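You operate a simulated robot arm through the tools that you are given. There is no shell and no other tool. Be economical: measure what you need, move in short steps, check, and stop when the job is done.

You run a simulated two-armed robot. Do the job below in one go: nothing can be reset, and whatever is moved stays where it is left.

TASK
Take the silver step gauge on the white table behind line 3 and put it away on the top of the grey sensor bench. Fetch the green master from the white table behind line 3 and set it on top of the white case there. Take the black tray marked "25" from the white table behind line 3 and put it on the top of the far counter. Put the small grey tote on the top of the back counter. Put the yellow meter on the counter top away on the top of the wiring bench. Take the grey foam block on the counter top and put it away on the front corner of the packing bench. Fetch the teal canister from the top of the white table and stand it on top of the taped carton. Pull the shallow drawer of the far counter open. Do these in any order. Set down upright: green master, teal canister.

It is judged by the outcome, as a careful person would: the job done as asked, and still so three seconds after it is handed in. It fails if anything else is knocked over, pushed out of place, dropped, spilled or broken.

THE ROBOT
Two 7-joint arms with two-finger parallel grippers on one trunk, on a base that drives. Base frame: it is fixed to the floor where the robot stands at the start and does not move with it; the origin is under the middle of the robot, x ahead of it, y to its left, z up; the surface under the hand at the start is at about z = 0.835. Readings come in m, rad, newtons and seconds.
The left shoulder is at the start at [0.05, 0.209, 1.171], the right one opposite. With the tool pointing down near the work surface each hand reaches from about 0.26 to 0.9 m from the robot's upright axis, wherever it stands, measured 20 degrees to its own side. Places, roughly: black tray [0.75, 0.5, 0.75]; front corner of the packing bench (52x20 cm) [-1.1, 5.6, 0.84]; green master [0.5, 0, 0.75]; grey foam block (6x9x5 cm) [3.8, -0.6, 1]; shallow drawer of the far counter [-2.7, -0.8, 0.8]; silver step gauge [0.5, 0, 1]; small grey tote (19x13x6 cm) [0.7, 0.7, 0.9]; taped carton [5.5, 0.25, 1]; teal canister [5.25, 0, 0.75]; top of the back counter [-2, -1.8, 1]; top of the far counter [-2, -0.8, 1]; top of the grey sensor bench [6.2, 0.6, 0.9]; top of the wiring bench [9.2, 4.8, 0.8]; white case [0.5, -0.25, 1]; yellow meter [1.5, -0.75, 1]. Payload 4.4 kg a hand.
Tool frame (each hand has its own): the origin (TCP) lies between the finger pads and is the grasp point; the fingertips stand 0.023 m ahead of it; z points along the fingers, y is the line along which they close. The gripper opens to 0.094 m. The fingers are 0.038 m wide and 0.01 m thick; the gripper's body (0.054 by 0.096 m) begins 0.039 m behind the TCP.
Orientation is that of the tool frame in the base frame, as a unit quaternion [w, x, y, z]. With the fingers straight down and closing along the base's y, the tool's x points along the base's -x, its y along +y and its z along -z.

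THE INTERFACE
- The arms move only by the tool nudge_tool. It takes "left_targets", "right_targets" or both (then of equal length, played together; a hand with none holds still); each is a list of rows, each an object of numbers (a shift or turn left out is 0, a gripper value left out holds the last): "tx", "ty", "tz": the shift along the tool's x, y, z in units of 30 mm (1.0 is 30 mm); "ax", "ay", "az": the turn, a rotation vector about the tool's x, y, z in units of 5 degrees (1.0 is 5 degrees); "claw": the gripper command, from -1 (fully open) to 1 (shut), values between in proportion. In form: [{"tx": .., "ty": .., "tz": .., "ax": .., "ay": .., "az": .., "claw": ..}, ...]. A call has 1 to 20 rows; each row shifts and turns the commanded pose from where the row before left it, along the tool's axes as they then stand. A call with a number of a shift or a turn outside -1 to 1 is refused whole. Each row takes 0.2 s and may step no farther than 0.05 m and 0.15 rad from the row before; otherwise, or with a gripper value out of range, the whole call is refused. A pose out of reach is approached as far as the arm can. The call stops where the force on the tool passes 40 N (or 10 N more than at its start, if that is more) or the arm is blocked; 0.2 s more then pass. Each finger travels about 0.108 m/s and halts on what it meets, pressing with about 21 N; the grip force reading is that of the motor and also rises with nothing between the fingers. The clock runs only during rows and for 0.2 s after the last one: add rows that do not move to give the fingers time. The reply holds the time, the measured pose of the TCP, the force on the tool along the base axes, the opening and the grip force, in the units named above and with some noise, with the torque about the TCP (base axes, N m) and any sound that the robot's microphone picked up, and new pictures: "pictures" is both (left out), scene, wrist or none (wrist: the cameras of the hands that moved).
- Cameras (640 x 400 px; columns grow to the right, rows downward): "scene" is now at [0.1514, 0.027, 1.3471]; the picture's right is [0.31, -0.95, 0.00], its down [-0.50, -0.16, -0.85] and it looks along [0.81, 0.26, -0.53] (base axes); focal length 214 px, centre (320, 200). "left" rides on the left gripper at [0.086, -0.016, -0.074] in its tool frame; the picture's right is [0.18, 0.98, 0.00], its down [-0.58, 0.11, -0.81] and it looks along [-0.79, 0.15, 0.59] (tool axes); focal length 243 px, centre (320, 200). "right" rides on the right gripper at [0.086, 0.016, -0.075] in its tool frame; the picture's right is [-0.18, 0.98, 0.00], its down [-0.58, -0.11, -0.81] and it looks along [-0.79, -0.15, 0.59] (tool axes); focal length 243 px, centre (320, 200).
- raise_lower(by): slides the trunk up (or, below 0, down) by that many m; the arms and the scene camera ride with it, the base frame stays. It gives what a move gives, with no picture.
- roll_base(legs): drives the robot by 1 to 6 legs, each [ahead, left, turn to the left] in m, m and rad, along the robot's own axes; the way and the turn of a leg run together, so that a leg with both is an arc; at most 1.5 m and 3.142 rad a leg. The arms and the cameras ride along, it lands a little off, and it stops where it bumps. It gives what a move gives, and a new picture of the scene camera.
- pan_tilt(pan, tilt): turns the head with the scene camera to pan (to the left, within 1.396 rad either way) and tilt (down, from -0.506 to 1.204), counted from straight ahead of the robot. It gives what a move gives, and a new picture of the scene camera.
- pixel_to_xyz(camera, pixels): for up to 12 pixels [column, row] of the newest picture of that camera ("zoom" is the newest enlarged one), the place [x, y, z] in the base frame of the surface seen there, good to about 0.002 m. It takes no simulated time.
- close_up(camera, box): a new picture of the part [left, top, right, bottom] of that camera's present view, enlarged. It takes no simulated time.
- close_job(): hands the job in; it is judged then, once.

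Go step by step. Measure first, check grasps and placings, and put right what went wrong. The budget is 145 turns and 260 pictures, counting those below and the enlarged ones. Unless the task says otherwise, let go and move clear before handing in, and close with one line.

The tools are called after "Request:" as name(argument=value, ...) on one line, values as JSON. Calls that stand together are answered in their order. nudge_tool: Moves the arms, as the interface text tells. Its arguments: {"type":"object","properties":{"left_targets":{"type":"array"},"right_targets":{"type":"array"},"pictures":{"type":"string","enum":["both","scene","wrist","none"]}},"required":[]} The other tools are called the same way: raise_lower (by) slides the trunk up or down; roll_base (legs) drives the base; pan_tilt (pan, tilt) turns the head that bears the scene camera; pixel_to_xyz (camera, pixels) gives the place of the surface under pixels of a picture; close_up (camera, box) takes an enlarged picture of a part of a camera's view; close_job () hands the job in.

At the start:

```text
time_s: 0.0
left_tcp_pos: [0.4146, 0.4159, 1.2173]
left_ee_rot: [0.0, 0.0, 1.0, 0.0]
left_ft_force: [0.1, -0.7, 0.0]
left_moment: [-0.01, 0.0, 0.01]
left_finger_gap: 0.094
left_gripper_force: 0.1
right_tcp_pos: [0.4324, 0.0203, 1.1231]
right_ee_rot: [0.001, 0.0, 1.0, 0.001]
right_ft_force: [-0.4, -0.2, -0.6]
right_moment: [0.01, -0.03, -0.04]
right_finger_gap: 0.0941
right_gripper_force: 0.0
trunk travel left (down, up): [-0.25, 0.313]
robot x, y, heading: [-0.0026, -0.0015, -0.0]
head pan, tilt: [0.312, 0.555]
```

scene: 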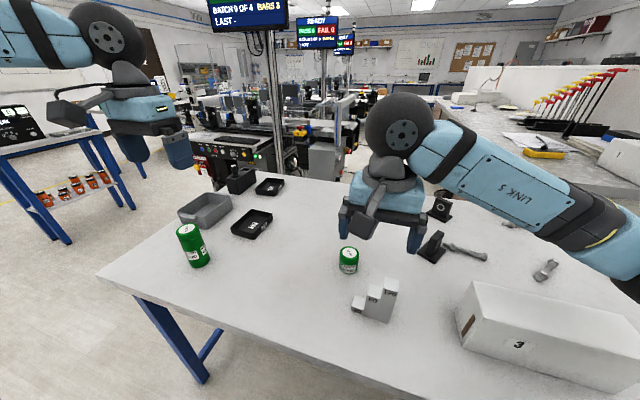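
right: 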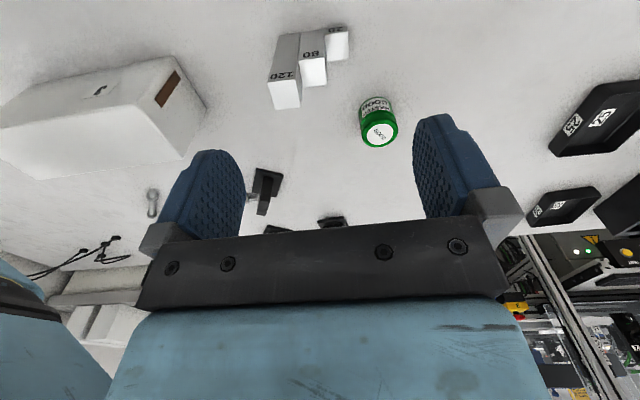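
left: 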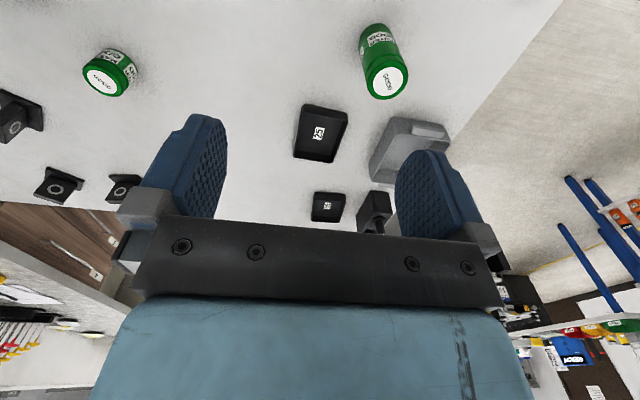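

The scene shows two green cylinders (193,245) and (348,260), two black trays (252,223) and (269,186), a step gauge at (375,300) and a white case at (545,335). I'll zoom in to read labels and measure.

Request:
close_up(camera="scene", box=[160, 160, 400, 310])

Request:
close_up(camera="left", box=[60, 10, 460, 260])

Request:
pixel_to_xyz(camera="scene", pixels=[[187, 230], [349, 252], [252, 225], [269, 187], [205, 213], [360, 295], [375, 290], [390, 285], [505, 315], [520, 345], [240, 290], [545, 153]])

```text
2.67 times, centred on (280, 235) of scene
```

zoom: 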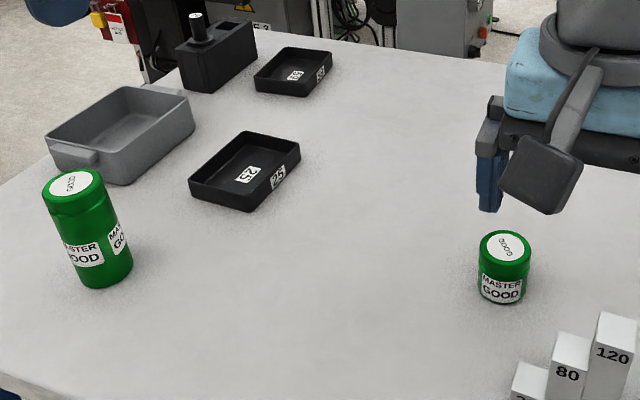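

```text
1.60 times, centred on (260, 135) of left
```

zoom: 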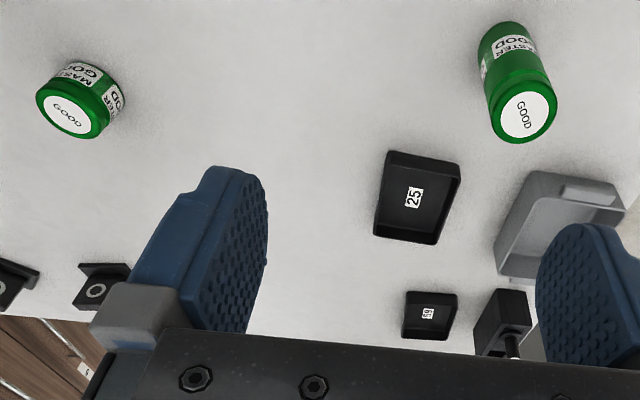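

```text
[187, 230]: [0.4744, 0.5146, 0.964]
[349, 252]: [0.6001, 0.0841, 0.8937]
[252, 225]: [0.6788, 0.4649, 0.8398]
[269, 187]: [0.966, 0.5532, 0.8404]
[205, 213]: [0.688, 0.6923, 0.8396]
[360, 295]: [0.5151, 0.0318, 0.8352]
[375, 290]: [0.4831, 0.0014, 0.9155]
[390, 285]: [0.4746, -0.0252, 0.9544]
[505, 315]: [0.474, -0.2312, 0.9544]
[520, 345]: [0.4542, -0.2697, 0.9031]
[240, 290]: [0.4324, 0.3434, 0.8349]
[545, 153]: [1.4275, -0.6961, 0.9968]
```

The short green cylinder is the "green master" nearest [0.5,0]; the tray marked 25 is the nearer one. I'll measure the short master, white case and gauge more finely using the wrist view.

Request:
pixel_to_xyz(camera="right", pixels=[[379, 134], [365, 131], [395, 129], [378, 120], [285, 92], [313, 70], [338, 45], [170, 100], [120, 130], [30, 140], [100, 100], [380, 100]])

Request:
close_up(camera="scene", box=[320, 230, 640, 400])

```text
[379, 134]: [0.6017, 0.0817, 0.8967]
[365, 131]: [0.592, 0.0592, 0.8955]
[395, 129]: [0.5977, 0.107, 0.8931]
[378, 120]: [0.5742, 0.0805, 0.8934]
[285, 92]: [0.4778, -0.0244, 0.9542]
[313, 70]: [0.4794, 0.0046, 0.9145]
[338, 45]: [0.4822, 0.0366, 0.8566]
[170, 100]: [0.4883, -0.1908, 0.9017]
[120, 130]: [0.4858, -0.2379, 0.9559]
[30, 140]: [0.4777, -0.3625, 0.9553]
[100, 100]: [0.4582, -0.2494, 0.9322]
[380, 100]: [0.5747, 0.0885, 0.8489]
```

```text
2.00 times, centred on (480, 315) of scene
```

zoom: 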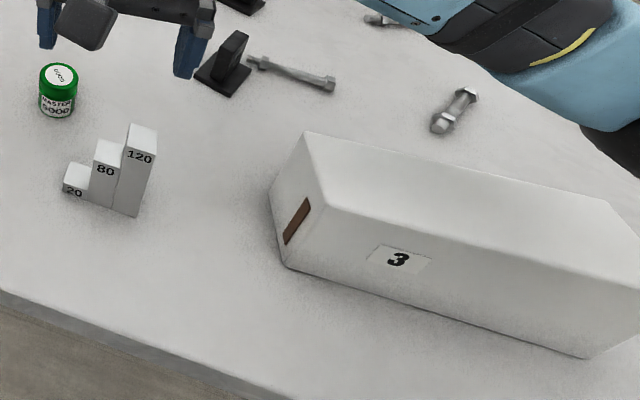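

Master centre ≈ (0.602, 0.083), top 0.896, about 6 cm wide. Now case corners and gauge corners from the zoom.

Request:
pixel_to_xyz(camera="zoom", pixels=[[310, 137], [325, 205], [600, 203], [450, 195], [320, 165], [143, 128], [130, 145], [154, 148], [103, 143], [68, 183], [133, 212], [400, 175]])

Request:
nudge_tool(right_targets=[{"tx": -1, "ty": 1}, {"tx": -1, "ty": 1}, {"tx": -1, "ty": 0.1}, {"tx": -1}, {"tx": -1}, {"tx": -0.65}, {"tz": 1}, {"tz": 1}, {"tz": 1}, {"tz": 1}])

```text
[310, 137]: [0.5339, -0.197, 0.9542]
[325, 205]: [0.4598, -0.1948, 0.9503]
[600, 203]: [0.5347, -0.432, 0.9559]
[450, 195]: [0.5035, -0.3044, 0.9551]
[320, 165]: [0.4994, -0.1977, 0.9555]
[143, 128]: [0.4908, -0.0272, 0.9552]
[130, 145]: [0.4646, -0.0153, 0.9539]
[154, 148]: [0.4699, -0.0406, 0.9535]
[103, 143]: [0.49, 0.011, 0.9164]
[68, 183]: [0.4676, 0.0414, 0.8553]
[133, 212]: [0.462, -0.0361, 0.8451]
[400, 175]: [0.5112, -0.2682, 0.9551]
```

```text
time_s: 2.2
left_tcp_pos: [0.4161, 0.4167, 1.2175]
left_ee_rot: [0.0, 0.0, 1.0, 0.0]
left_ft_force: [0.3, 0.0, 0.1]
left_moment: [-0.01, -0.02, 0.01]
left_finger_gap: 0.0943
left_gripper_force: 0.0
right_tcp_pos: [0.6014, 0.0837, 1.0032]
right_ee_rot: [0.0, 0.0, 1.0, 0.0]
right_ft_force: [0.8, -0.1, -0.1]
right_moment: [-0.01, -0.01, -0.02]
right_finger_gap: 0.094
right_gripper_force: 0.1
trunk travel left (down, up): [-0.25, 0.313]
robot x, y, heading: [0.0026, -0.0007, 0.0]
head pan, tilt: [0.312, 0.555]
```

scene: 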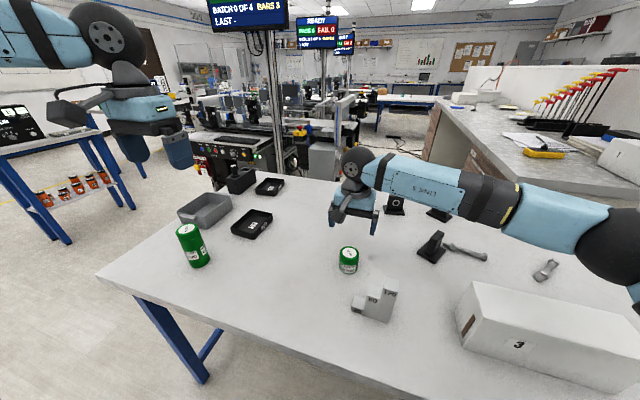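
right: 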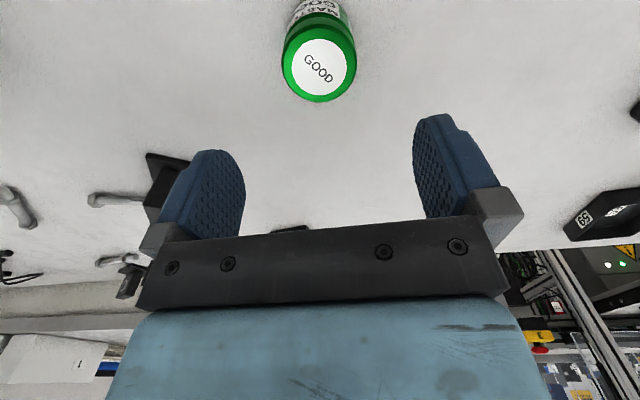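

Hand is centred over the master at (320,70). Descend 0.133 m, grip, lift.

Request:
nudge_tool(right_targets=[{"tz": 1}, {"tz": 1}, {"tz": 1}, {"tz": 1}, {"tz": 0.4}, {"claw": 1}, {"claw": 1}, {"claw": 1}, {"tz": -1}, {"tz": -1}, {"tz": -1}, {"tz": -1}, {"tz": -1}], pictures="wrist")

```text
time_s: 5.0
left_tcp_pos: [0.4152, 0.4168, 1.2174]
left_ee_rot: [0.0, 0.001, 1.0, -0.001]
left_ft_force: [0.5, 0.0, 0.1]
left_moment: [-0.02, -0.03, -0.03]
left_finger_gap: 0.0942
left_gripper_force: 0.0
right_tcp_pos: [0.6013, 0.0836, 1.0236]
right_ee_rot: [0.0, -0.001, 1.0, 0.0]
right_ft_force: [0.3, 0.2, -2.8]
right_moment: [-0.02, -0.06, -0.02]
right_finger_gap: 0.0558
right_gripper_force: 20.9
trunk travel left (down, up): [-0.25, 0.313]
robot x, y, heading: [0.0009, 0.0003, -0.002]
head pan, tilt: [0.312, 0.555]
```

right: 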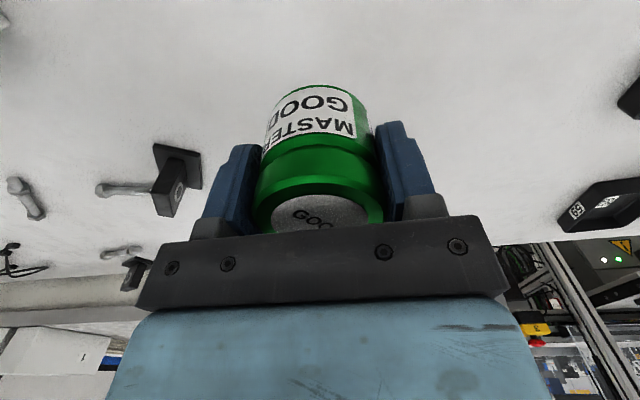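

Master is held (gap 0.056). Lift a bit, move over the case at (0.497, -0.27).

Request:
nudge_tool(right_targets=[{"tz": -1}, {"ty": -1, "tx": 0.5}, {"ty": -1, "tx": 0.5}, {"ty": -1, "tx": 0.5}, {"ty": -1, "tx": 0.5}, {"ty": -1, "tx": 0.5}, {"ty": -1, "tx": 0.5}, {"ty": -1, "tx": 0.47}, {"ty": -1}, {"ty": -1}, {"ty": -1}, {"ty": -1}, {"ty": -0.8}, {}])

```text
time_s: 8.0
left_tcp_pos: [0.4159, 0.4175, 1.2162]
left_ee_rot: [0.0, 0.001, 1.0, 0.0]
left_ft_force: [-1.2, 0.4, -1.1]
left_moment: [0.0, -0.04, 0.0]
left_finger_gap: 0.0939
left_gripper_force: 0.0
right_tcp_pos: [0.4975, -0.2708, 1.0525]
right_ee_rot: [0.0, -0.001, 1.0, 0.0]
right_ft_force: [0.0, 0.2, -2.5]
right_moment: [0.0, -0.02, 0.01]
right_finger_gap: 0.0556
right_gripper_force: 20.7
trunk travel left (down, up): [-0.25, 0.313]
robot x, y, heading: [0.002, -0.0018, 0.002]
head pan, tilt: [0.312, 0.555]
```

scene: 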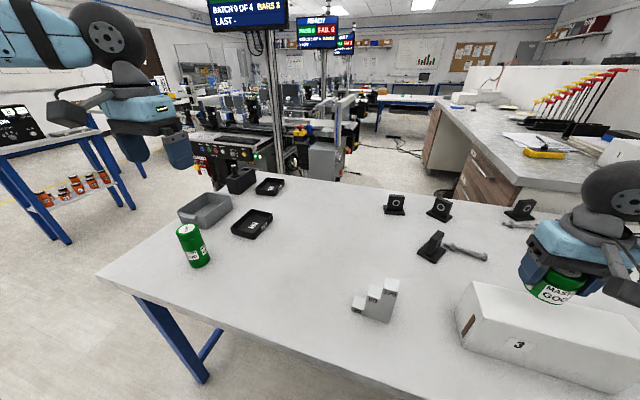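
right: 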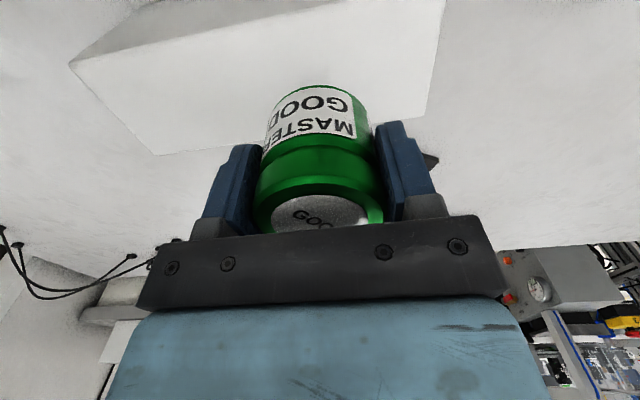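

Over the case. Lower ~0.06 m, release, rise.

Request:
nudge_tool(right_targets=[{"tz": 0.7}, {"tz": 0.7}, {"tz": 0.5}, {"tz": 0.07}, {}], pictures="none")

```text
time_s: 9.2
left_tcp_pos: [0.4162, 0.4165, 1.2173]
left_ee_rot: [0.0, 0.001, 1.0, 0.0]
left_ft_force: [-0.8, 0.2, 0.2]
left_moment: [0.01, -0.04, -0.02]
left_finger_gap: 0.0939
left_gripper_force: 0.2
right_tcp_pos: [0.4976, -0.2718, 0.9921]
right_ee_rot: [0.0, 0.0, 1.0, 0.0]
right_ft_force: [-0.9, 1.0, -3.1]
right_moment: [-0.04, 0.02, 0.0]
right_finger_gap: 0.0557
right_gripper_force: 20.4
trunk travel left (down, up): [-0.25, 0.313]
robot x, y, heading: [0.0014, 0.001, 0.001]
head pan, tilt: [0.312, 0.555]
```

No contact yet; lower in small steps.

Request:
nudge_tool(right_targets=[{"tz": 0.05}, {"tz": 0.05}], pictures="wrist")

```text
time_s: 9.8
left_tcp_pos: [0.4133, 0.4175, 1.2186]
left_ee_rot: [0.001, 0.0, 1.0, 0.0]
left_ft_force: [-0.5, 0.1, 0.3]
left_moment: [0.01, 0.01, 0.01]
left_finger_gap: 0.0941
left_gripper_force: 0.0
right_tcp_pos: [0.4973, -0.2704, 0.9906]
right_ee_rot: [0.003, 0.0, 1.0, 0.001]
right_ft_force: [4.8, -4.4, 19.6]
right_moment: [-0.03, 0.17, -0.04]
right_finger_gap: 0.0559
right_gripper_force: 20.6
trunk travel left (down, up): [-0.25, 0.313]
robot x, y, heading: [-0.0036, 0.0004, 0.0]
head pan, tilt: [0.312, 0.555]
```

right: 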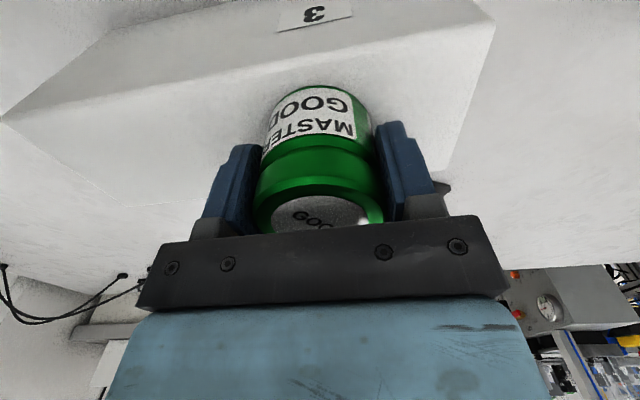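

Resting on the case. Release and rise; then drive left for tray and tote.

Request:
nudge_tool(right_targets=[{"tz": -0.03}, {"claw": -1}, {"claw": -1}, {"claw": -1}, {"tz": -1}, {"tz": -1}, {"tz": -1}, {"tz": -1}, {"tz": -1}, {"tz": -1}, {"ty": 1, "tx": 1}, {"ty": 1, "tx": 1}, {"ty": 1}], pictures="scene")

Request:
roll_base(legs=[[0, 0.5, 0]])

Request:
pan_tilt(pan=0.0, tilt=0.75)

```text
time_s: 12.6
left_tcp_pos: [0.4163, 0.4182, 1.2152]
left_ee_rot: [0.0, 0.0, 1.0, -0.001]
left_ft_force: [-0.9, 0.5, 0.4]
left_moment: [-0.03, 0.01, 0.03]
left_finger_gap: 0.0941
left_gripper_force: 0.0
right_tcp_pos: [0.4372, -0.1766, 1.1716]
right_ee_rot: [0.0, 0.0, 1.0, -0.001]
right_ft_force: [0.4, 0.8, 0.1]
right_moment: [0.01, 0.02, 0.02]
right_finger_gap: 0.0942
right_gripper_force: 0.0
trunk travel left (down, up): [-0.25, 0.313]
robot x, y, heading: [-0.0025, -0.002, -0.001]
head pan, tilt: [0.312, 0.555]
```

scene: 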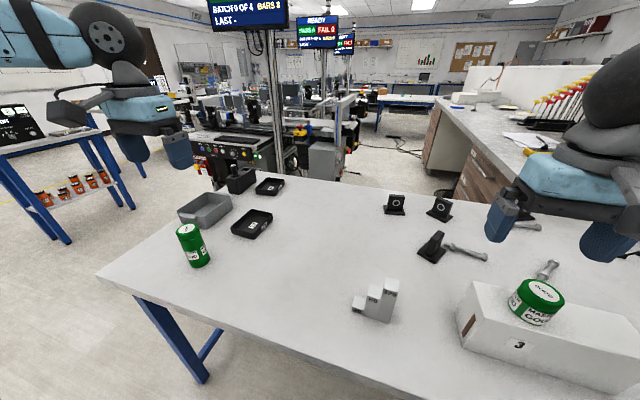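

```text
time_s: 17.6
left_tcp_pos: [0.4161, 0.9251, 1.2163]
left_ee_rot: [0.001, 0.0, 1.0, 0.0]
left_ft_force: [0.6, -0.6, -0.5]
left_moment: [0.01, 0.01, 0.0]
left_finger_gap: 0.0938
left_gripper_force: 0.1
right_tcp_pos: [0.4368, 0.3305, 1.1701]
right_ee_rot: [0.0, 0.0, 1.0, -0.001]
right_ft_force: [0.5, -0.3, 0.1]
right_moment: [0.0, -0.01, 0.03]
right_finger_gap: 0.094
right_gripper_force: 0.0
trunk travel left (down, up): [-0.25, 0.313]
robot x, y, heading: [-0.0005, 0.5049, 0.001]
head pan, tilt: [0.312, 0.555]
```

scene: 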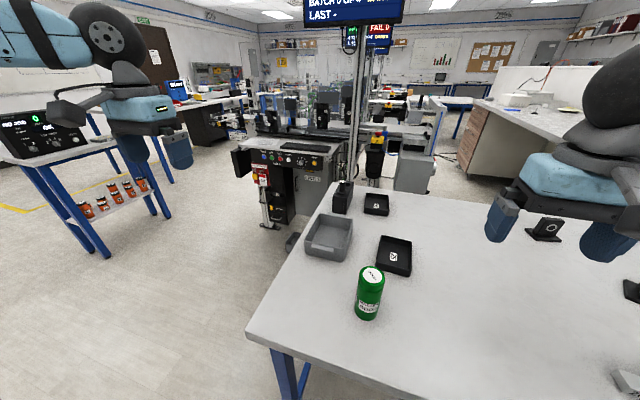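

```text
time_s: 18.4
left_tcp_pos: [0.4159, 0.9259, 1.2177]
left_ee_rot: [0.001, 0.0, 1.0, 0.0]
left_ft_force: [-0.5, 0.0, -0.3]
left_moment: [-0.01, 0.0, 0.0]
left_finger_gap: 0.0941
left_gripper_force: 0.1
right_tcp_pos: [0.4363, 0.3304, 1.1708]
right_ee_rot: [0.0, 0.0, 1.0, -0.001]
right_ft_force: [-0.3, 0.4, -0.2]
right_moment: [-0.03, -0.02, 0.03]
right_finger_gap: 0.094
right_gripper_force: 0.0
trunk travel left (down, up): [-0.25, 0.313]
robot x, y, heading: [-0.0015, 0.5077, 0.002]
head pan, tilt: [0.0, 0.75]
```

scene: 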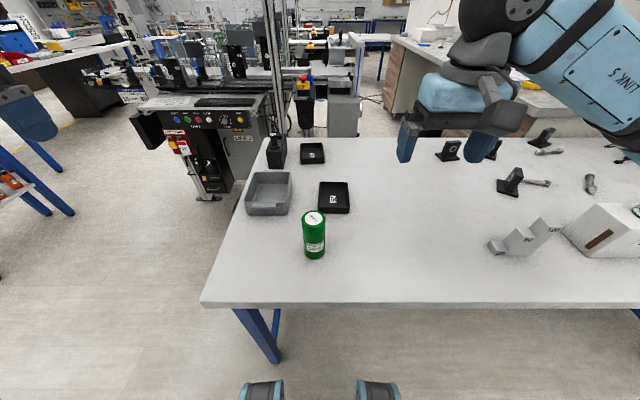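

The master stands on the case. Now zoom on tote (268,193) and tray (334,197).

Request:
close_up(camera="scene", box=[230, 130, 390, 230])

Request:
pixel_to_xyz(camera="zoom", pixels=[[100, 174], [244, 172], [234, 340], [62, 330], [150, 290], [155, 230], [368, 208], [468, 208], [474, 332], [354, 330], [410, 260], [150, 308]])

```text
4.00 times, centred on (310, 180) of scene
```

zoom: 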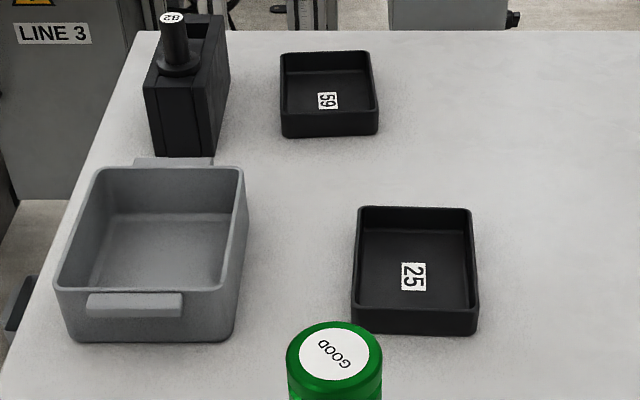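

```text
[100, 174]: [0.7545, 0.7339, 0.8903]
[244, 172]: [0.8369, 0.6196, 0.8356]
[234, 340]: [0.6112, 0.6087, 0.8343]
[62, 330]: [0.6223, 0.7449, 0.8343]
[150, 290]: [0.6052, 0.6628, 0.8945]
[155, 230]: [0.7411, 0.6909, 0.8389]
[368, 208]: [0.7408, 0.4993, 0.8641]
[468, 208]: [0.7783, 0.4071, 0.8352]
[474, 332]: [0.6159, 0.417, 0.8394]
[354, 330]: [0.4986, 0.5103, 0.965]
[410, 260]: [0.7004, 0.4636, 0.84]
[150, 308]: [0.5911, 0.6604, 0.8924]
```

The tote's left wall runs at y≈0.735 and the tray's right wall at y≈0.41. I'll bring left hand above the tote's left wall, right hand above the tray's right wall, partly open, and look.

Request:
nudge_tool(left_targets=[{"tx": -1, "ty": -0.7, "claw": -0.1}, {"tx": -1, "ty": -0.7}, {"tx": -1, "ty": -0.7}, {"tx": -1, "ty": -0.7}, {"tx": -1, "ty": -0.7}, {"tx": -1, "ty": -0.7}, {"tx": -1, "ty": -0.7}, {"tx": -1, "ty": -0.7}, {"tx": -1, "ty": -0.7}, {"tz": 1}, {"tz": 1}, {"tz": 1}, {"tz": 1}, {"tz": 1}, {"tz": 1}, {"tz": 1}], right_targets=[{"tx": -1, "ty": 0.3, "claw": -0.1}, {"tx": -1, "ty": 0.3}, {"tx": -1, "ty": 0.3}, {"tx": -1, "ty": 0.3}, {"tx": -1, "ty": 0.3}, {"tx": -1, "ty": 0.3}, {"tx": -1, "ty": 0.3}, {"tx": -1, "ty": 0.3}, {"tx": -0.3, "ty": 0.3}, {"tz": 1}, {"tz": 1}, {"tz": 1}, {"tz": 1}, {"tz": 1}, {"tz": 0.7}, {}], pictures="both")

```text
time_s: 21.8
left_tcp_pos: [0.6653, 0.7554, 1.0101]
left_ee_rot: [0.001, 0.001, 1.0, -0.002]
left_ft_force: [-0.4, -0.2, 0.6]
left_moment: [0.01, 0.01, 0.04]
left_finger_gap: 0.0515
left_gripper_force: 0.0
left hand out of reach, approached as far as the arm can: row 9, 15, 16
right_tcp_pos: [0.6862, 0.4093, 0.9998]
right_ee_rot: [0.0, 0.0, 1.0, 0.0]
right_ft_force: [-0.3, -0.8, 0.3]
right_moment: [-0.01, -0.02, 0.03]
right_finger_gap: 0.0517
right_gripper_force: 0.0
trunk travel left (down, up): [-0.25, 0.313]
robot x, y, heading: [0.0015, 0.5101, 0.001]
head pan, tilt: [0.0, 0.75]
```

scene: 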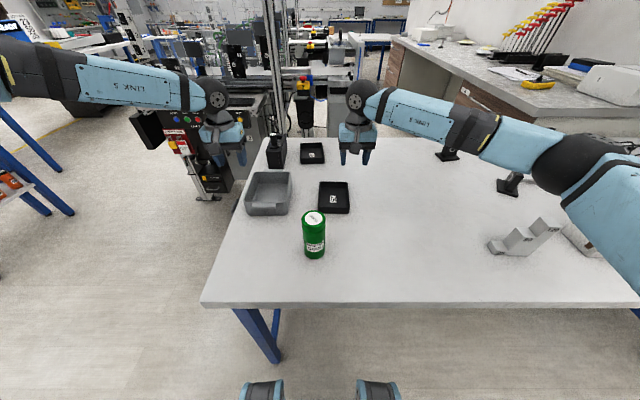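
right: 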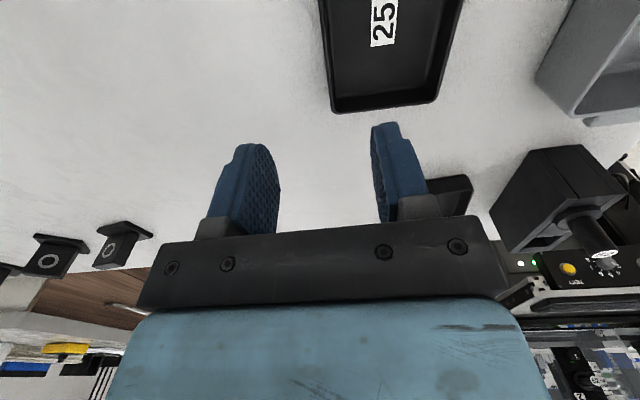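
left: 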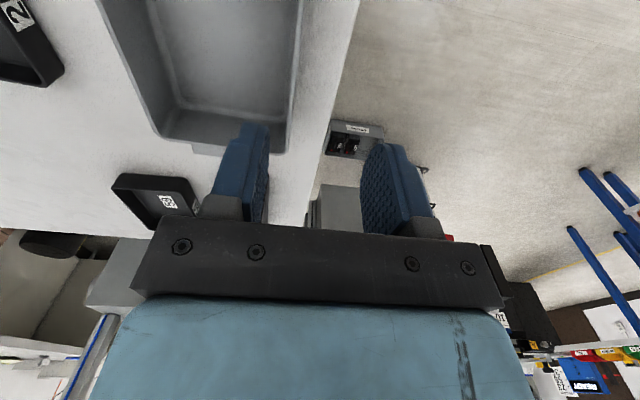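

The left hand ran out of reach; measure wall lines, table edge and my feet before driving a little forward.

Request:
pixel_to_xyz(camera="right", pixels=[[331, 106], [325, 40], [320, 3], [430, 103], [447, 60], [375, 70]])

Request:
pixel_to_xyz(camera="left", pixels=[[288, 130], [296, 60], [301, 10], [340, 80], [165, 145], [130, 70]])

Request:
pixel_to_xyz(camera="scene", pixels=[[262, 388], [320, 305], [276, 350], [380, 388]])

```text
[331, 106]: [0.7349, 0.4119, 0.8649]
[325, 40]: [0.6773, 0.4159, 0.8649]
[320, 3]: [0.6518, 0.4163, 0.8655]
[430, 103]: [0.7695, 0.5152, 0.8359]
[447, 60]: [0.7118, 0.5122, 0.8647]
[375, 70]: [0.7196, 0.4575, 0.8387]
```

```text
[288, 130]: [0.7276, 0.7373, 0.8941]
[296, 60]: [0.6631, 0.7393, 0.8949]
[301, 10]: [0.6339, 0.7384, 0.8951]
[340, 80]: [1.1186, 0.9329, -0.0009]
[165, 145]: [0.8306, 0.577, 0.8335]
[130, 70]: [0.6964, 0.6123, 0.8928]
```

```text
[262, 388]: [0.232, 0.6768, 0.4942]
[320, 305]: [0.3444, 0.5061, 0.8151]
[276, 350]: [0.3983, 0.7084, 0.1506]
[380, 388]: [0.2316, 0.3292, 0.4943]
```

Tray wall y≈0.414; tote wall y≈0.738 at z 0.895. Drive ahead 0.06 m (feet stay clear of the table leg) to give the left arm reach.

Request:
roll_base(legs=[[0.06, 0, 0]])

```text
time_s: 22.8
left_tcp_pos: [0.7246, 0.7554, 1.0096]
left_ee_rot: [0.001, 0.0, 1.0, -0.001]
left_ft_force: [0.7, -0.3, -0.5]
left_moment: [0.0, 0.04, -0.01]
left_finger_gap: 0.0517
left_gripper_force: 0.0
right_tcp_pos: [0.7447, 0.4105, 0.9995]
right_ee_rot: [-0.001, 0.0, 1.0, 0.0]
right_ft_force: [0.6, 0.7, -0.2]
right_moment: [-0.04, -0.02, 0.02]
right_finger_gap: 0.0517
right_gripper_force: 0.1
trunk travel left (down, up): [-0.25, 0.313]
robot x, y, heading: [0.0615, 0.5067, 0.006]
head pan, tilt: [0.0, 0.75]
```

scene: 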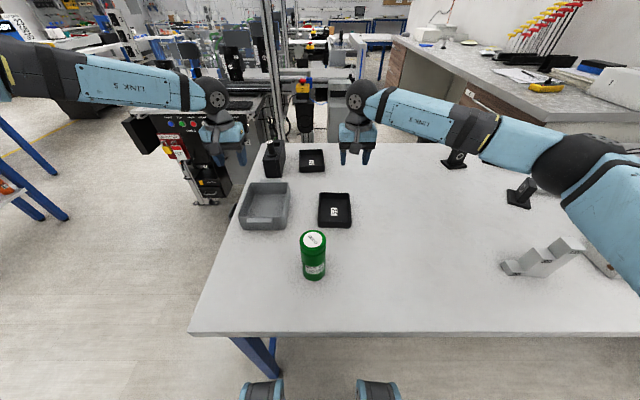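

Now lateral correction and partial descent.

Request:
nudge_tool(left_targets=[{"tx": 0.65, "ty": -0.3}, {"tx": 0.65, "ty": -0.27}, {"tz": 1}, {"tz": 1}], right_targets=[{"tx": 1, "ty": 0.12}, {"tx": 1}, {"tz": 1}, {"tz": 1}], pictures="wrist")

```text
time_s: 23.8
left_tcp_pos: [0.6786, 0.7436, 0.9544]
left_ee_rot: [0.002, 0.0, 1.0, -0.002]
left_ft_force: [-0.4, 0.0, 0.1]
left_moment: [-0.04, 0.01, -0.02]
left_finger_gap: 0.0517
left_gripper_force: 0.0
left hand out of reach, approached as far as the arm can: row 4
right_tcp_pos: [0.6821, 0.4133, 0.9404]
right_ee_rot: [0.0, 0.0, 1.0, 0.0]
right_ft_force: [-1.4, -0.4, -0.4]
right_moment: [0.01, -0.01, -0.02]
right_finger_gap: 0.0518
right_gripper_force: 0.1
trunk travel left (down, up): [-0.25, 0.313]
robot x, y, heading: [0.0602, 0.5107, 0.001]
head pan, tilt: [0.0, 0.75]
```

right: 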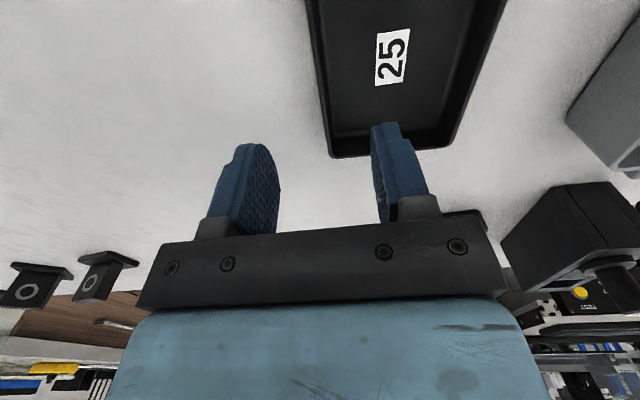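
left: 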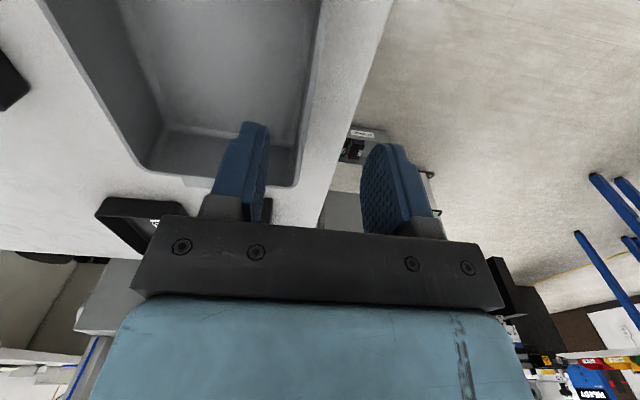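

Left is at its limit, so lowering the trunk 0.07 m brings both hands to grasp height together.

Request:
raise_lower(by=-0.07)

Request:
nudge_tool(left_targets=[{}], right_targets=[{}], pictures="both")

```text
time_s: 24.8
left_tcp_pos: [0.6785, 0.7436, 0.8857]
left_ee_rot: [0.002, 0.0, 1.0, -0.002]
left_ft_force: [0.7, -0.2, -0.4]
left_moment: [-0.01, 0.0, 0.01]
left_finger_gap: 0.0517
left_gripper_force: 0.0
right_tcp_pos: [0.6824, 0.4145, 0.8716]
right_ee_rot: [0.0, -0.001, 1.0, 0.0]
right_ft_force: [0.5, 0.2, -0.5]
right_moment: [-0.03, 0.02, 0.0]
right_finger_gap: 0.0519
right_gripper_force: 0.0
trunk travel left (down, up): [-0.18, 0.383]
robot x, y, heading: [0.0633, 0.5092, 0.003]
head pan, tilt: [0.0, 0.75]
```

```text
time_s: 25.2
left_tcp_pos: [0.6787, 0.7437, 0.8857]
left_ee_rot: [0.002, 0.0, 1.0, -0.002]
left_ft_force: [0.3, -0.2, 0.3]
left_moment: [0.01, 0.02, 0.03]
left_finger_gap: 0.0515
left_gripper_force: 0.0
right_tcp_pos: [0.6828, 0.4151, 0.8712]
right_ee_rot: [-0.001, -0.001, 1.0, 0.0]
right_ft_force: [-0.3, -0.1, -1.2]
right_moment: [0.01, 0.0, 0.0]
right_finger_gap: 0.0518
right_gripper_force: 0.0
trunk travel left (down, up): [-0.18, 0.383]
robot x, y, heading: [0.0589, 0.5083, 0.0]
head pan, tilt: [0.0, 0.75]
```

scene: 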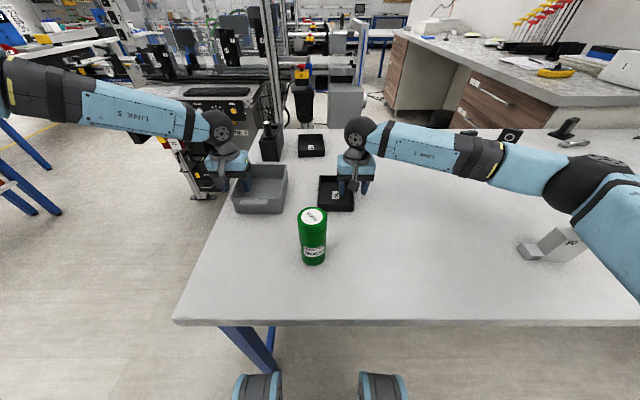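
right: 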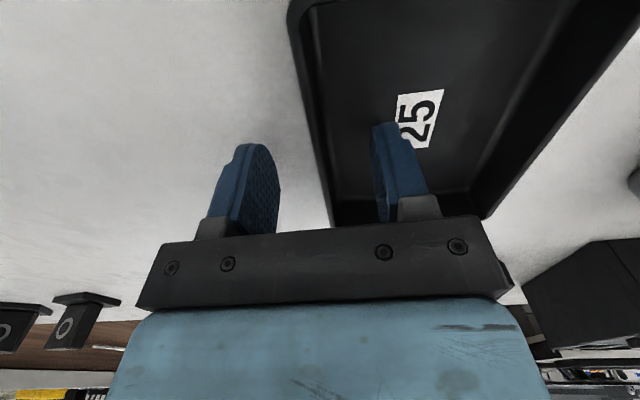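
left: 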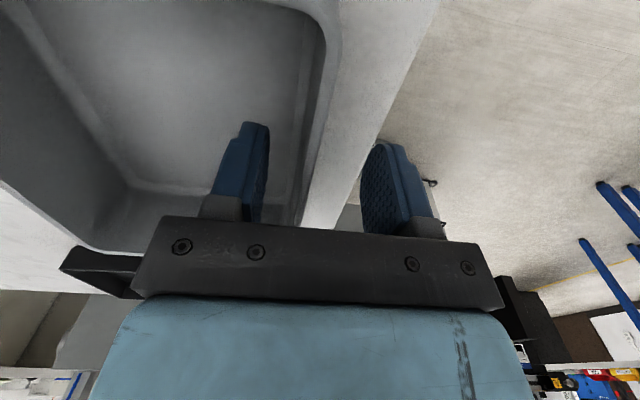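

Both walls are between the fingers. Close and lift with the trunk.

Request:
nudge_tool(left_targets=[{"claw": 1}, {"claw": 1}, {"claw": 1}], right_targets=[{"claw": 1}, {"claw": 1}, {"claw": 1}], pictures="none")

Request:
raise_lower(by=0.2)

Request:
nudge_tool(left_targets=[{}], right_targets=[{}], pictures="wrist")

```text
time_s: 26.0
left_tcp_pos: [0.6774, 0.7437, 0.8859]
left_ee_rot: [0.002, 0.0, 1.0, -0.002]
left_ft_force: [0.5, -0.6, 0.8]
left_moment: [0.11, -0.02, -0.01]
left_finger_gap: 0.0038
left_gripper_force: 20.9
right_tcp_pos: [0.6838, 0.4138, 0.8706]
right_ee_rot: [0.001, 0.0, 1.0, 0.0]
right_ft_force: [-0.4, -0.1, 0.6]
right_moment: [-0.03, 0.0, 0.04]
right_finger_gap: 0.0034
right_gripper_force: 21.1
trunk travel left (down, up): [-0.18, 0.383]
robot x, y, heading: [0.0562, 0.5133, -0.003]
head pan, tilt: [0.0, 0.75]
```

```text
time_s: 28.2
left_tcp_pos: [0.6778, 0.7451, 1.0857]
left_ee_rot: [0.002, 0.0, 1.0, -0.002]
left_ft_force: [-0.4, 0.1, -0.4]
left_moment: [0.11, 0.03, 0.0]
left_finger_gap: 0.0037
left_gripper_force: 20.5
right_tcp_pos: [0.6845, 0.4145, 1.07]
right_ee_rot: [0.0, 0.0, 1.0, -0.001]
right_ft_force: [-0.7, 0.3, -0.7]
right_moment: [-0.09, 0.01, 0.02]
right_finger_gap: 0.0038
right_gripper_force: 20.6
trunk travel left (down, up): [-0.38, 0.183]
robot x, y, heading: [0.0602, 0.5087, -0.003]
head pan, tilt: [0.0, 0.75]
```

```text
time_s: 28.6
left_tcp_pos: [0.6776, 0.7439, 1.0854]
left_ee_rot: [0.002, 0.0, 1.0, -0.002]
left_ft_force: [0.9, -0.8, -2.3]
left_moment: [0.09, 0.03, 0.0]
left_finger_gap: 0.0037
left_gripper_force: 21.2
right_tcp_pos: [0.684, 0.4155, 1.0703]
right_ee_rot: [0.001, 0.0, 1.0, 0.0]
right_ft_force: [0.0, -0.3, 0.3]
right_moment: [-0.05, 0.0, 0.01]
right_finger_gap: 0.0035
right_gripper_force: 21.1
trunk travel left (down, up): [-0.38, 0.183]
robot x, y, heading: [0.0568, 0.5111, -0.001]
head pan, tilt: [0.0, 0.75]
```

right: 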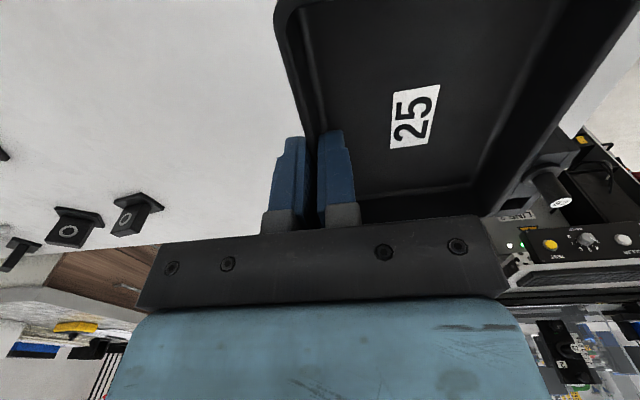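
left: 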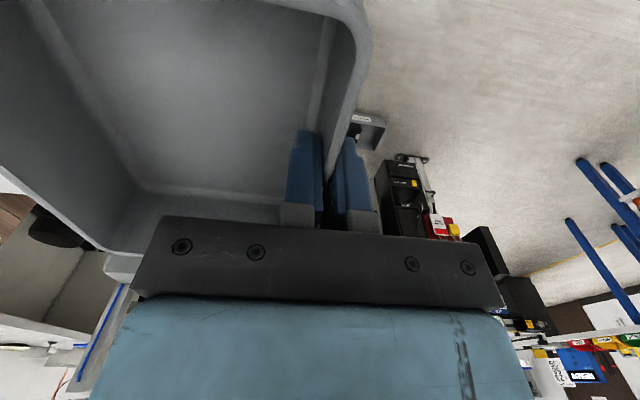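

Both held. Retract hands, back away from the table, and turn to look behind.

Request:
nudge_tool(left_targets=[{"tx": 1}, {"tx": 1}, {"tx": 1}, {"tx": 1}, {"tx": 1}, {"tx": 1}, {"tx": 1}], right_targets=[{"tx": 1}, {"tx": 1}, {"tx": 1}, {"tx": 1}, {"tx": 1}, {"tx": 1}, {"tx": 1}], pictures="none")

Request:
pan_tilt(pan=0, tilt=0.45)

Request:
roll_base(legs=[[-0.4, 0, 0], [0, 0, 1.57]])

Request:
pan_tilt(pan=1.3, tilt=0.45)

```text
time_s: 30.2
left_tcp_pos: [0.4688, 0.7445, 1.083]
left_ee_rot: [0.003, 0.001, 1.0, -0.002]
left_ft_force: [-0.5, 0.1, -0.8]
left_moment: [0.07, 0.02, -0.02]
left_finger_gap: 0.0036
left_gripper_force: 21.5
right_tcp_pos: [0.4717, 0.4135, 1.0706]
right_ee_rot: [0.0, 0.0, 1.0, 0.0]
right_ft_force: [-0.3, -0.6, -0.5]
right_moment: [-0.04, -0.03, 0.04]
right_finger_gap: 0.0035
right_gripper_force: 20.5
trunk travel left (down, up): [-0.38, 0.183]
robot x, y, heading: [0.0606, 0.5059, 0.003]
head pan, tilt: [0.0, 0.75]
```

```text
time_s: 31.0
left_tcp_pos: [0.4691, 0.7434, 1.0837]
left_ee_rot: [0.001, 0.0, 1.0, -0.001]
left_ft_force: [0.0, 0.2, -1.3]
left_moment: [0.09, 0.01, -0.04]
left_finger_gap: 0.0034
left_gripper_force: 21.2
right_tcp_pos: [0.4745, 0.414, 1.0698]
right_ee_rot: [-0.001, 0.0, 1.0, 0.0]
right_ft_force: [-0.2, 0.0, 0.1]
right_moment: [-0.01, -0.02, 0.03]
right_finger_gap: 0.0036
right_gripper_force: 21.1
trunk travel left (down, up): [-0.38, 0.183]
robot x, y, heading: [0.0605, 0.508, -0.004]
head pan, tilt: [0.0, 0.45]
```

scene: 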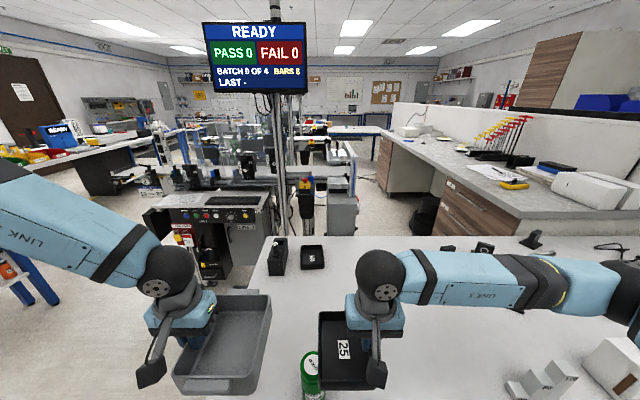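

```text
time_s: 37.3
left_tcp_pos: [-0.5754, 0.9195, 1.0836]
left_ee_rot: [0.002, -0.705, 0.709, 0.0]
left_ft_force: [0.0, -0.2, -2.0]
left_moment: [-0.04, 0.07, 0.0]
left_finger_gap: 0.0037
left_gripper_force: 21.1
right_tcp_pos: [-0.2444, 0.9227, 1.0711]
right_ee_rot: [0.0, -0.705, 0.709, 0.001]
right_ft_force: [0.0, -0.1, -1.1]
right_moment: [0.03, -0.05, 0.0]
right_finger_gap: 0.0035
right_gripper_force: 21.2
trunk travel left (down, up): [-0.38, 0.183]
robot x, y, heading: [-0.3427, 0.5078, 1.567]
head pan, tilt: [0.0, 0.45]
```

scene: 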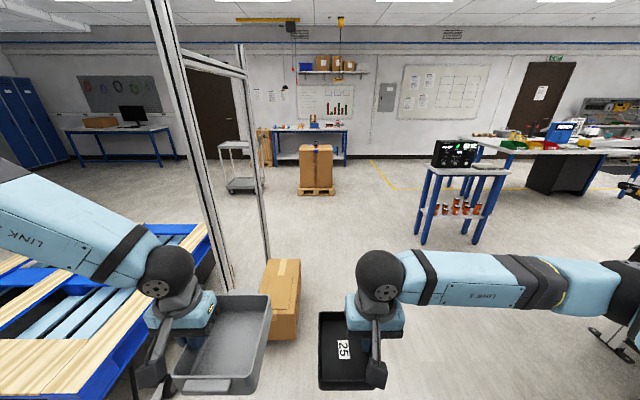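

```text
time_s: 38.8
left_tcp_pos: [-0.5749, 0.9205, 1.0839]
left_ee_rot: [0.003, -0.705, 0.709, 0.001]
left_ft_force: [1.3, -0.1, -1.9]
left_moment: [-0.02, 0.07, 0.03]
left_finger_gap: 0.0038
left_gripper_force: 20.7
right_tcp_pos: [-0.2454, 0.9222, 1.0697]
right_ee_rot: [0.0, -0.705, 0.709, 0.0]
right_ft_force: [-0.2, -0.2, -1.5]
right_moment: [0.0, -0.03, 0.0]
right_finger_gap: 0.0036
right_gripper_force: 21.4
trunk travel left (down, up): [-0.38, 0.183]
robot x, y, heading: [-0.3414, 0.5057, 1.568]
head pan, tilt: [1.3, 0.45]
```

scene: 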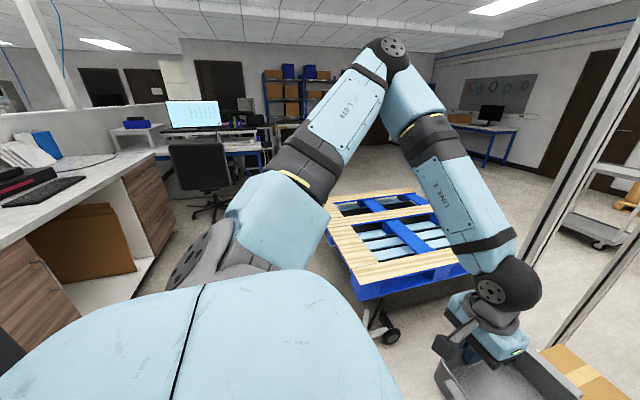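

Looking toward -x I see a counter at left (40,190), a chair (205,175) and a pallet cart (400,250). Measure these.

Request:
pixel_to_xyz(camera="scene", pixels=[[60, 195], [150, 152], [5, 235], [195, 160], [230, 140], [135, 240], [330, 215], [445, 270], [385, 335], [420, 195], [30, 150], [290, 180]])

Request:
close_up(camera="scene", box=[0, 60, 340, 280])

```text
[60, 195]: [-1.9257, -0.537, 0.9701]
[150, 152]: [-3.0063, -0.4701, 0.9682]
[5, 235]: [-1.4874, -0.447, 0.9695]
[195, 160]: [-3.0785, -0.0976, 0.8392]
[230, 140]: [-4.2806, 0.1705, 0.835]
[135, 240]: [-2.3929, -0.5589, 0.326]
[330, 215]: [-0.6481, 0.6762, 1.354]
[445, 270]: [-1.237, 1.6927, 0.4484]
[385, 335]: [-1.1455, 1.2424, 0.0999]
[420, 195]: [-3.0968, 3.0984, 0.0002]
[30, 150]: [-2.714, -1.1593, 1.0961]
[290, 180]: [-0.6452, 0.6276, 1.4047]
```

```text
1.82 times, centred on (170, 170) of scene
```

zoom: 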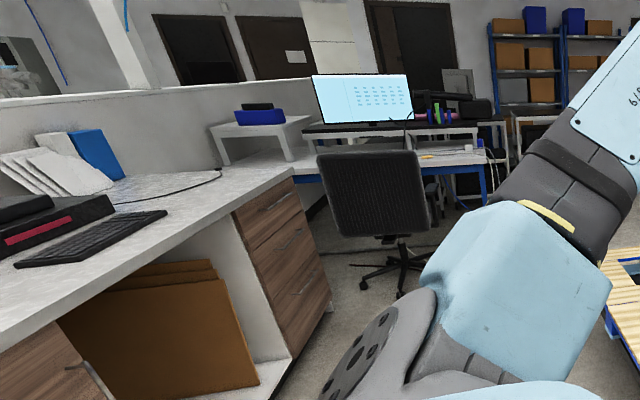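

The far counter runs along y≈-0.45 (top z 0.97) with the drawer pedestal at x≈-2.4…-3.0. Turn to face -x, drive 1.5 m, and turn to face it.

Request:
pan_tilt(pan=0, tilt=0.5)

Request:
roll_base(legs=[[0, 0, 1.57], [1.5, 0, 0], [0, 0, 1.57]])

```text
time_s: 40.2
left_tcp_pos: [-0.5748, 0.919, 1.084]
left_ee_rot: [0.003, -0.705, 0.709, 0.0]
left_ft_force: [0.5, -0.2, -1.1]
left_moment: [0.03, 0.1, 0.01]
left_finger_gap: 0.004
left_gripper_force: 20.7
right_tcp_pos: [-0.2447, 0.9219, 1.0696]
right_ee_rot: [0.0, -0.705, 0.709, 0.0]
right_ft_force: [0.5, 0.5, -0.9]
right_moment: [-0.02, -0.02, 0.01]
right_finger_gap: 0.0035
right_gripper_force: 20.9
trunk travel left (down, up): [-0.38, 0.183]
robot x, y, heading: [-0.3404, 0.5093, 1.567]
head pan, tilt: [0.0, 0.499]
```

scene: 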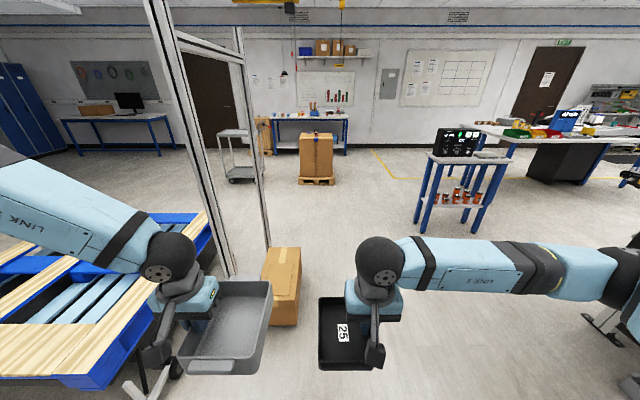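

```text
time_s: 55.3
left_tcp_pos: [-1.6052, 0.0989, 1.0835]
left_ee_rot: [0.0, 0.71, 0.704, -0.003]
left_ft_force: [0.8, -0.1, -1.1]
left_moment: [0.0, -0.09, -0.03]
left_finger_gap: 0.0035
left_gripper_force: 20.9
right_tcp_pos: [-1.935, 0.0974, 1.0706]
right_ee_rot: [0.0, 0.71, 0.705, 0.0]
right_ft_force: [0.9, 1.4, -1.4]
right_moment: [0.01, 0.02, 0.03]
right_finger_gap: 0.0035
right_gripper_force: 20.7
trunk travel left (down, up): [-0.38, 0.183]
robot x, y, heading: [-1.8351, 0.509, -1.575]
head pan, tilt: [0.0, 0.499]
```

scene: 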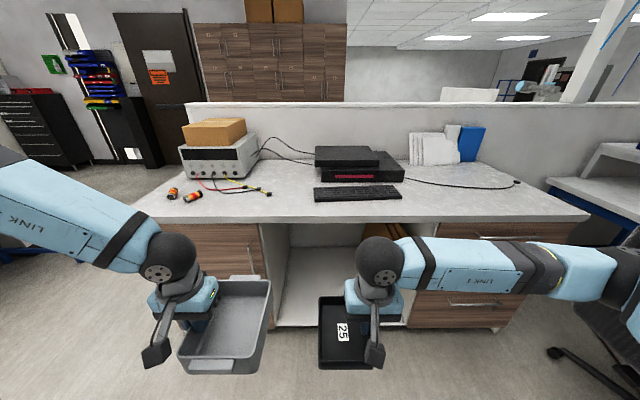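

I face the far counter; free surface lies at (450,200)-(540,205) and drawers at the right (470,250+). Measure.

Request:
pixel_to_xyz(camera="scene", pixels=[[450, 200], [500, 200], [440, 212], [560, 215], [400, 217], [270, 210], [180, 215], [355, 192], [450, 160], [470, 268], [480, 305], [520, 182]])

Request:
close_up(camera="scene", box=[260, 120, 640, 360])

```text
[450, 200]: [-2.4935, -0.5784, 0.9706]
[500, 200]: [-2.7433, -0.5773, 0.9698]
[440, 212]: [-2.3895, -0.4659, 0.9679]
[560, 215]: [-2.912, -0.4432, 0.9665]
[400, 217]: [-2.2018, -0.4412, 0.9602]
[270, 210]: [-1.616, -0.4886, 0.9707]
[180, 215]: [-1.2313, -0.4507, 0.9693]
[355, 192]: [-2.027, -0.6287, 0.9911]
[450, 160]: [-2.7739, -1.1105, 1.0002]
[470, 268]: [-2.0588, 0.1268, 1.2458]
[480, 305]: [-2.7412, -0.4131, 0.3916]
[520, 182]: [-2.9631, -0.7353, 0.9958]
```

```text
1.67 times, centred on (450, 240) of scene
```

zoom: 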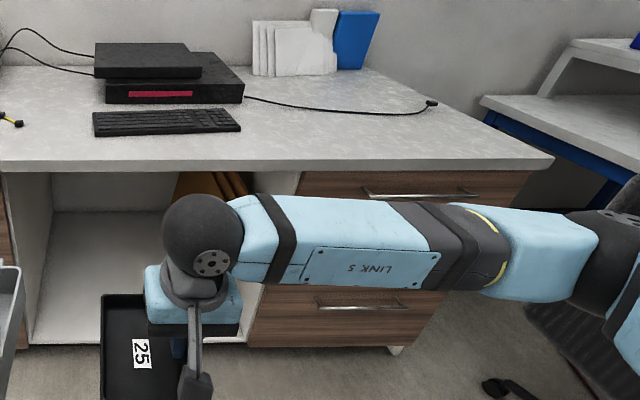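

I'll set the tray near (-2.45,-0.57). Drive right 0.35 and ahead 0.42.

Request:
roll_base(legs=[[0, -0.35, 0], [0.42, 0, 0]])

Request:
nudge_tool(right_targets=[{"ty": -1}, {"ty": -1}, {"ty": -1}, {"ty": -1}, {"ty": -1}, {"ty": -1}, {"ty": -0.5}, {"tx": -1}, {"tx": -1}, {"tx": -1}, {"tx": -1}, {"tx": -1}, {}], pictures="scene")

```text
time_s: 61.2
left_tcp_pos: [-1.958, -0.3185, 1.0837]
left_ee_rot: [0.0, 0.71, 0.705, -0.003]
left_ft_force: [0.0, 1.0, -0.7]
left_moment: [-0.02, -0.07, -0.01]
left_finger_gap: 0.0035
left_gripper_force: 20.8
right_tcp_pos: [-2.2878, -0.3201, 1.0708]
right_ee_rot: [0.001, 0.71, 0.705, 0.0]
right_ft_force: [0.1, 0.2, -0.4]
right_moment: [-0.01, 0.07, 0.0]
right_finger_gap: 0.0035
right_gripper_force: 21.4
trunk travel left (down, up): [-0.38, 0.183]
robot x, y, heading: [-2.1906, 0.0939, -1.579]
head pan, tilt: [0.0, 0.499]
```

scene: 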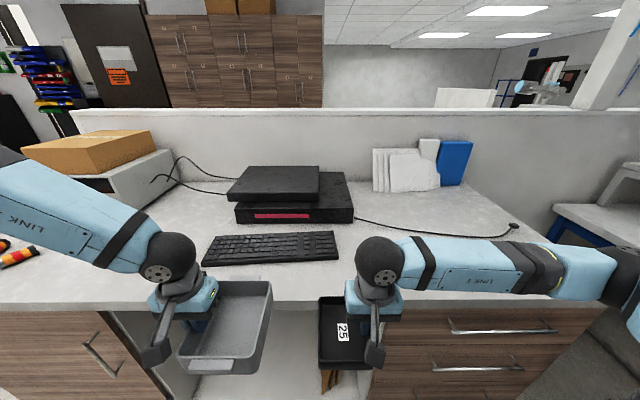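

```text
time_s: 64.0
left_tcp_pos: [-1.9582, -0.3172, 1.083]
left_ee_rot: [0.0, 0.71, 0.704, -0.002]
left_ft_force: [-1.2, -0.4, -2.4]
left_moment: [-0.01, -0.1, 0.03]
left_finger_gap: 0.0037
left_gripper_force: 21.2
right_tcp_pos: [-2.4864, -0.4688, 1.0709]
right_ee_rot: [0.0, 0.71, 0.705, 0.0]
right_ft_force: [0.6, 0.8, -0.6]
right_moment: [0.02, 0.03, 0.04]
right_finger_gap: 0.0037
right_gripper_force: 20.8
trunk travel left (down, up): [-0.38, 0.183]
robot x, y, heading: [-2.1876, 0.0952, -1.58]
head pan, tilt: [0.0, 0.499]
```

scene: 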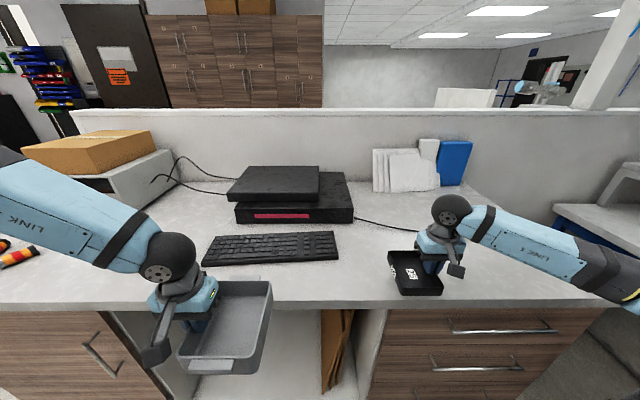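

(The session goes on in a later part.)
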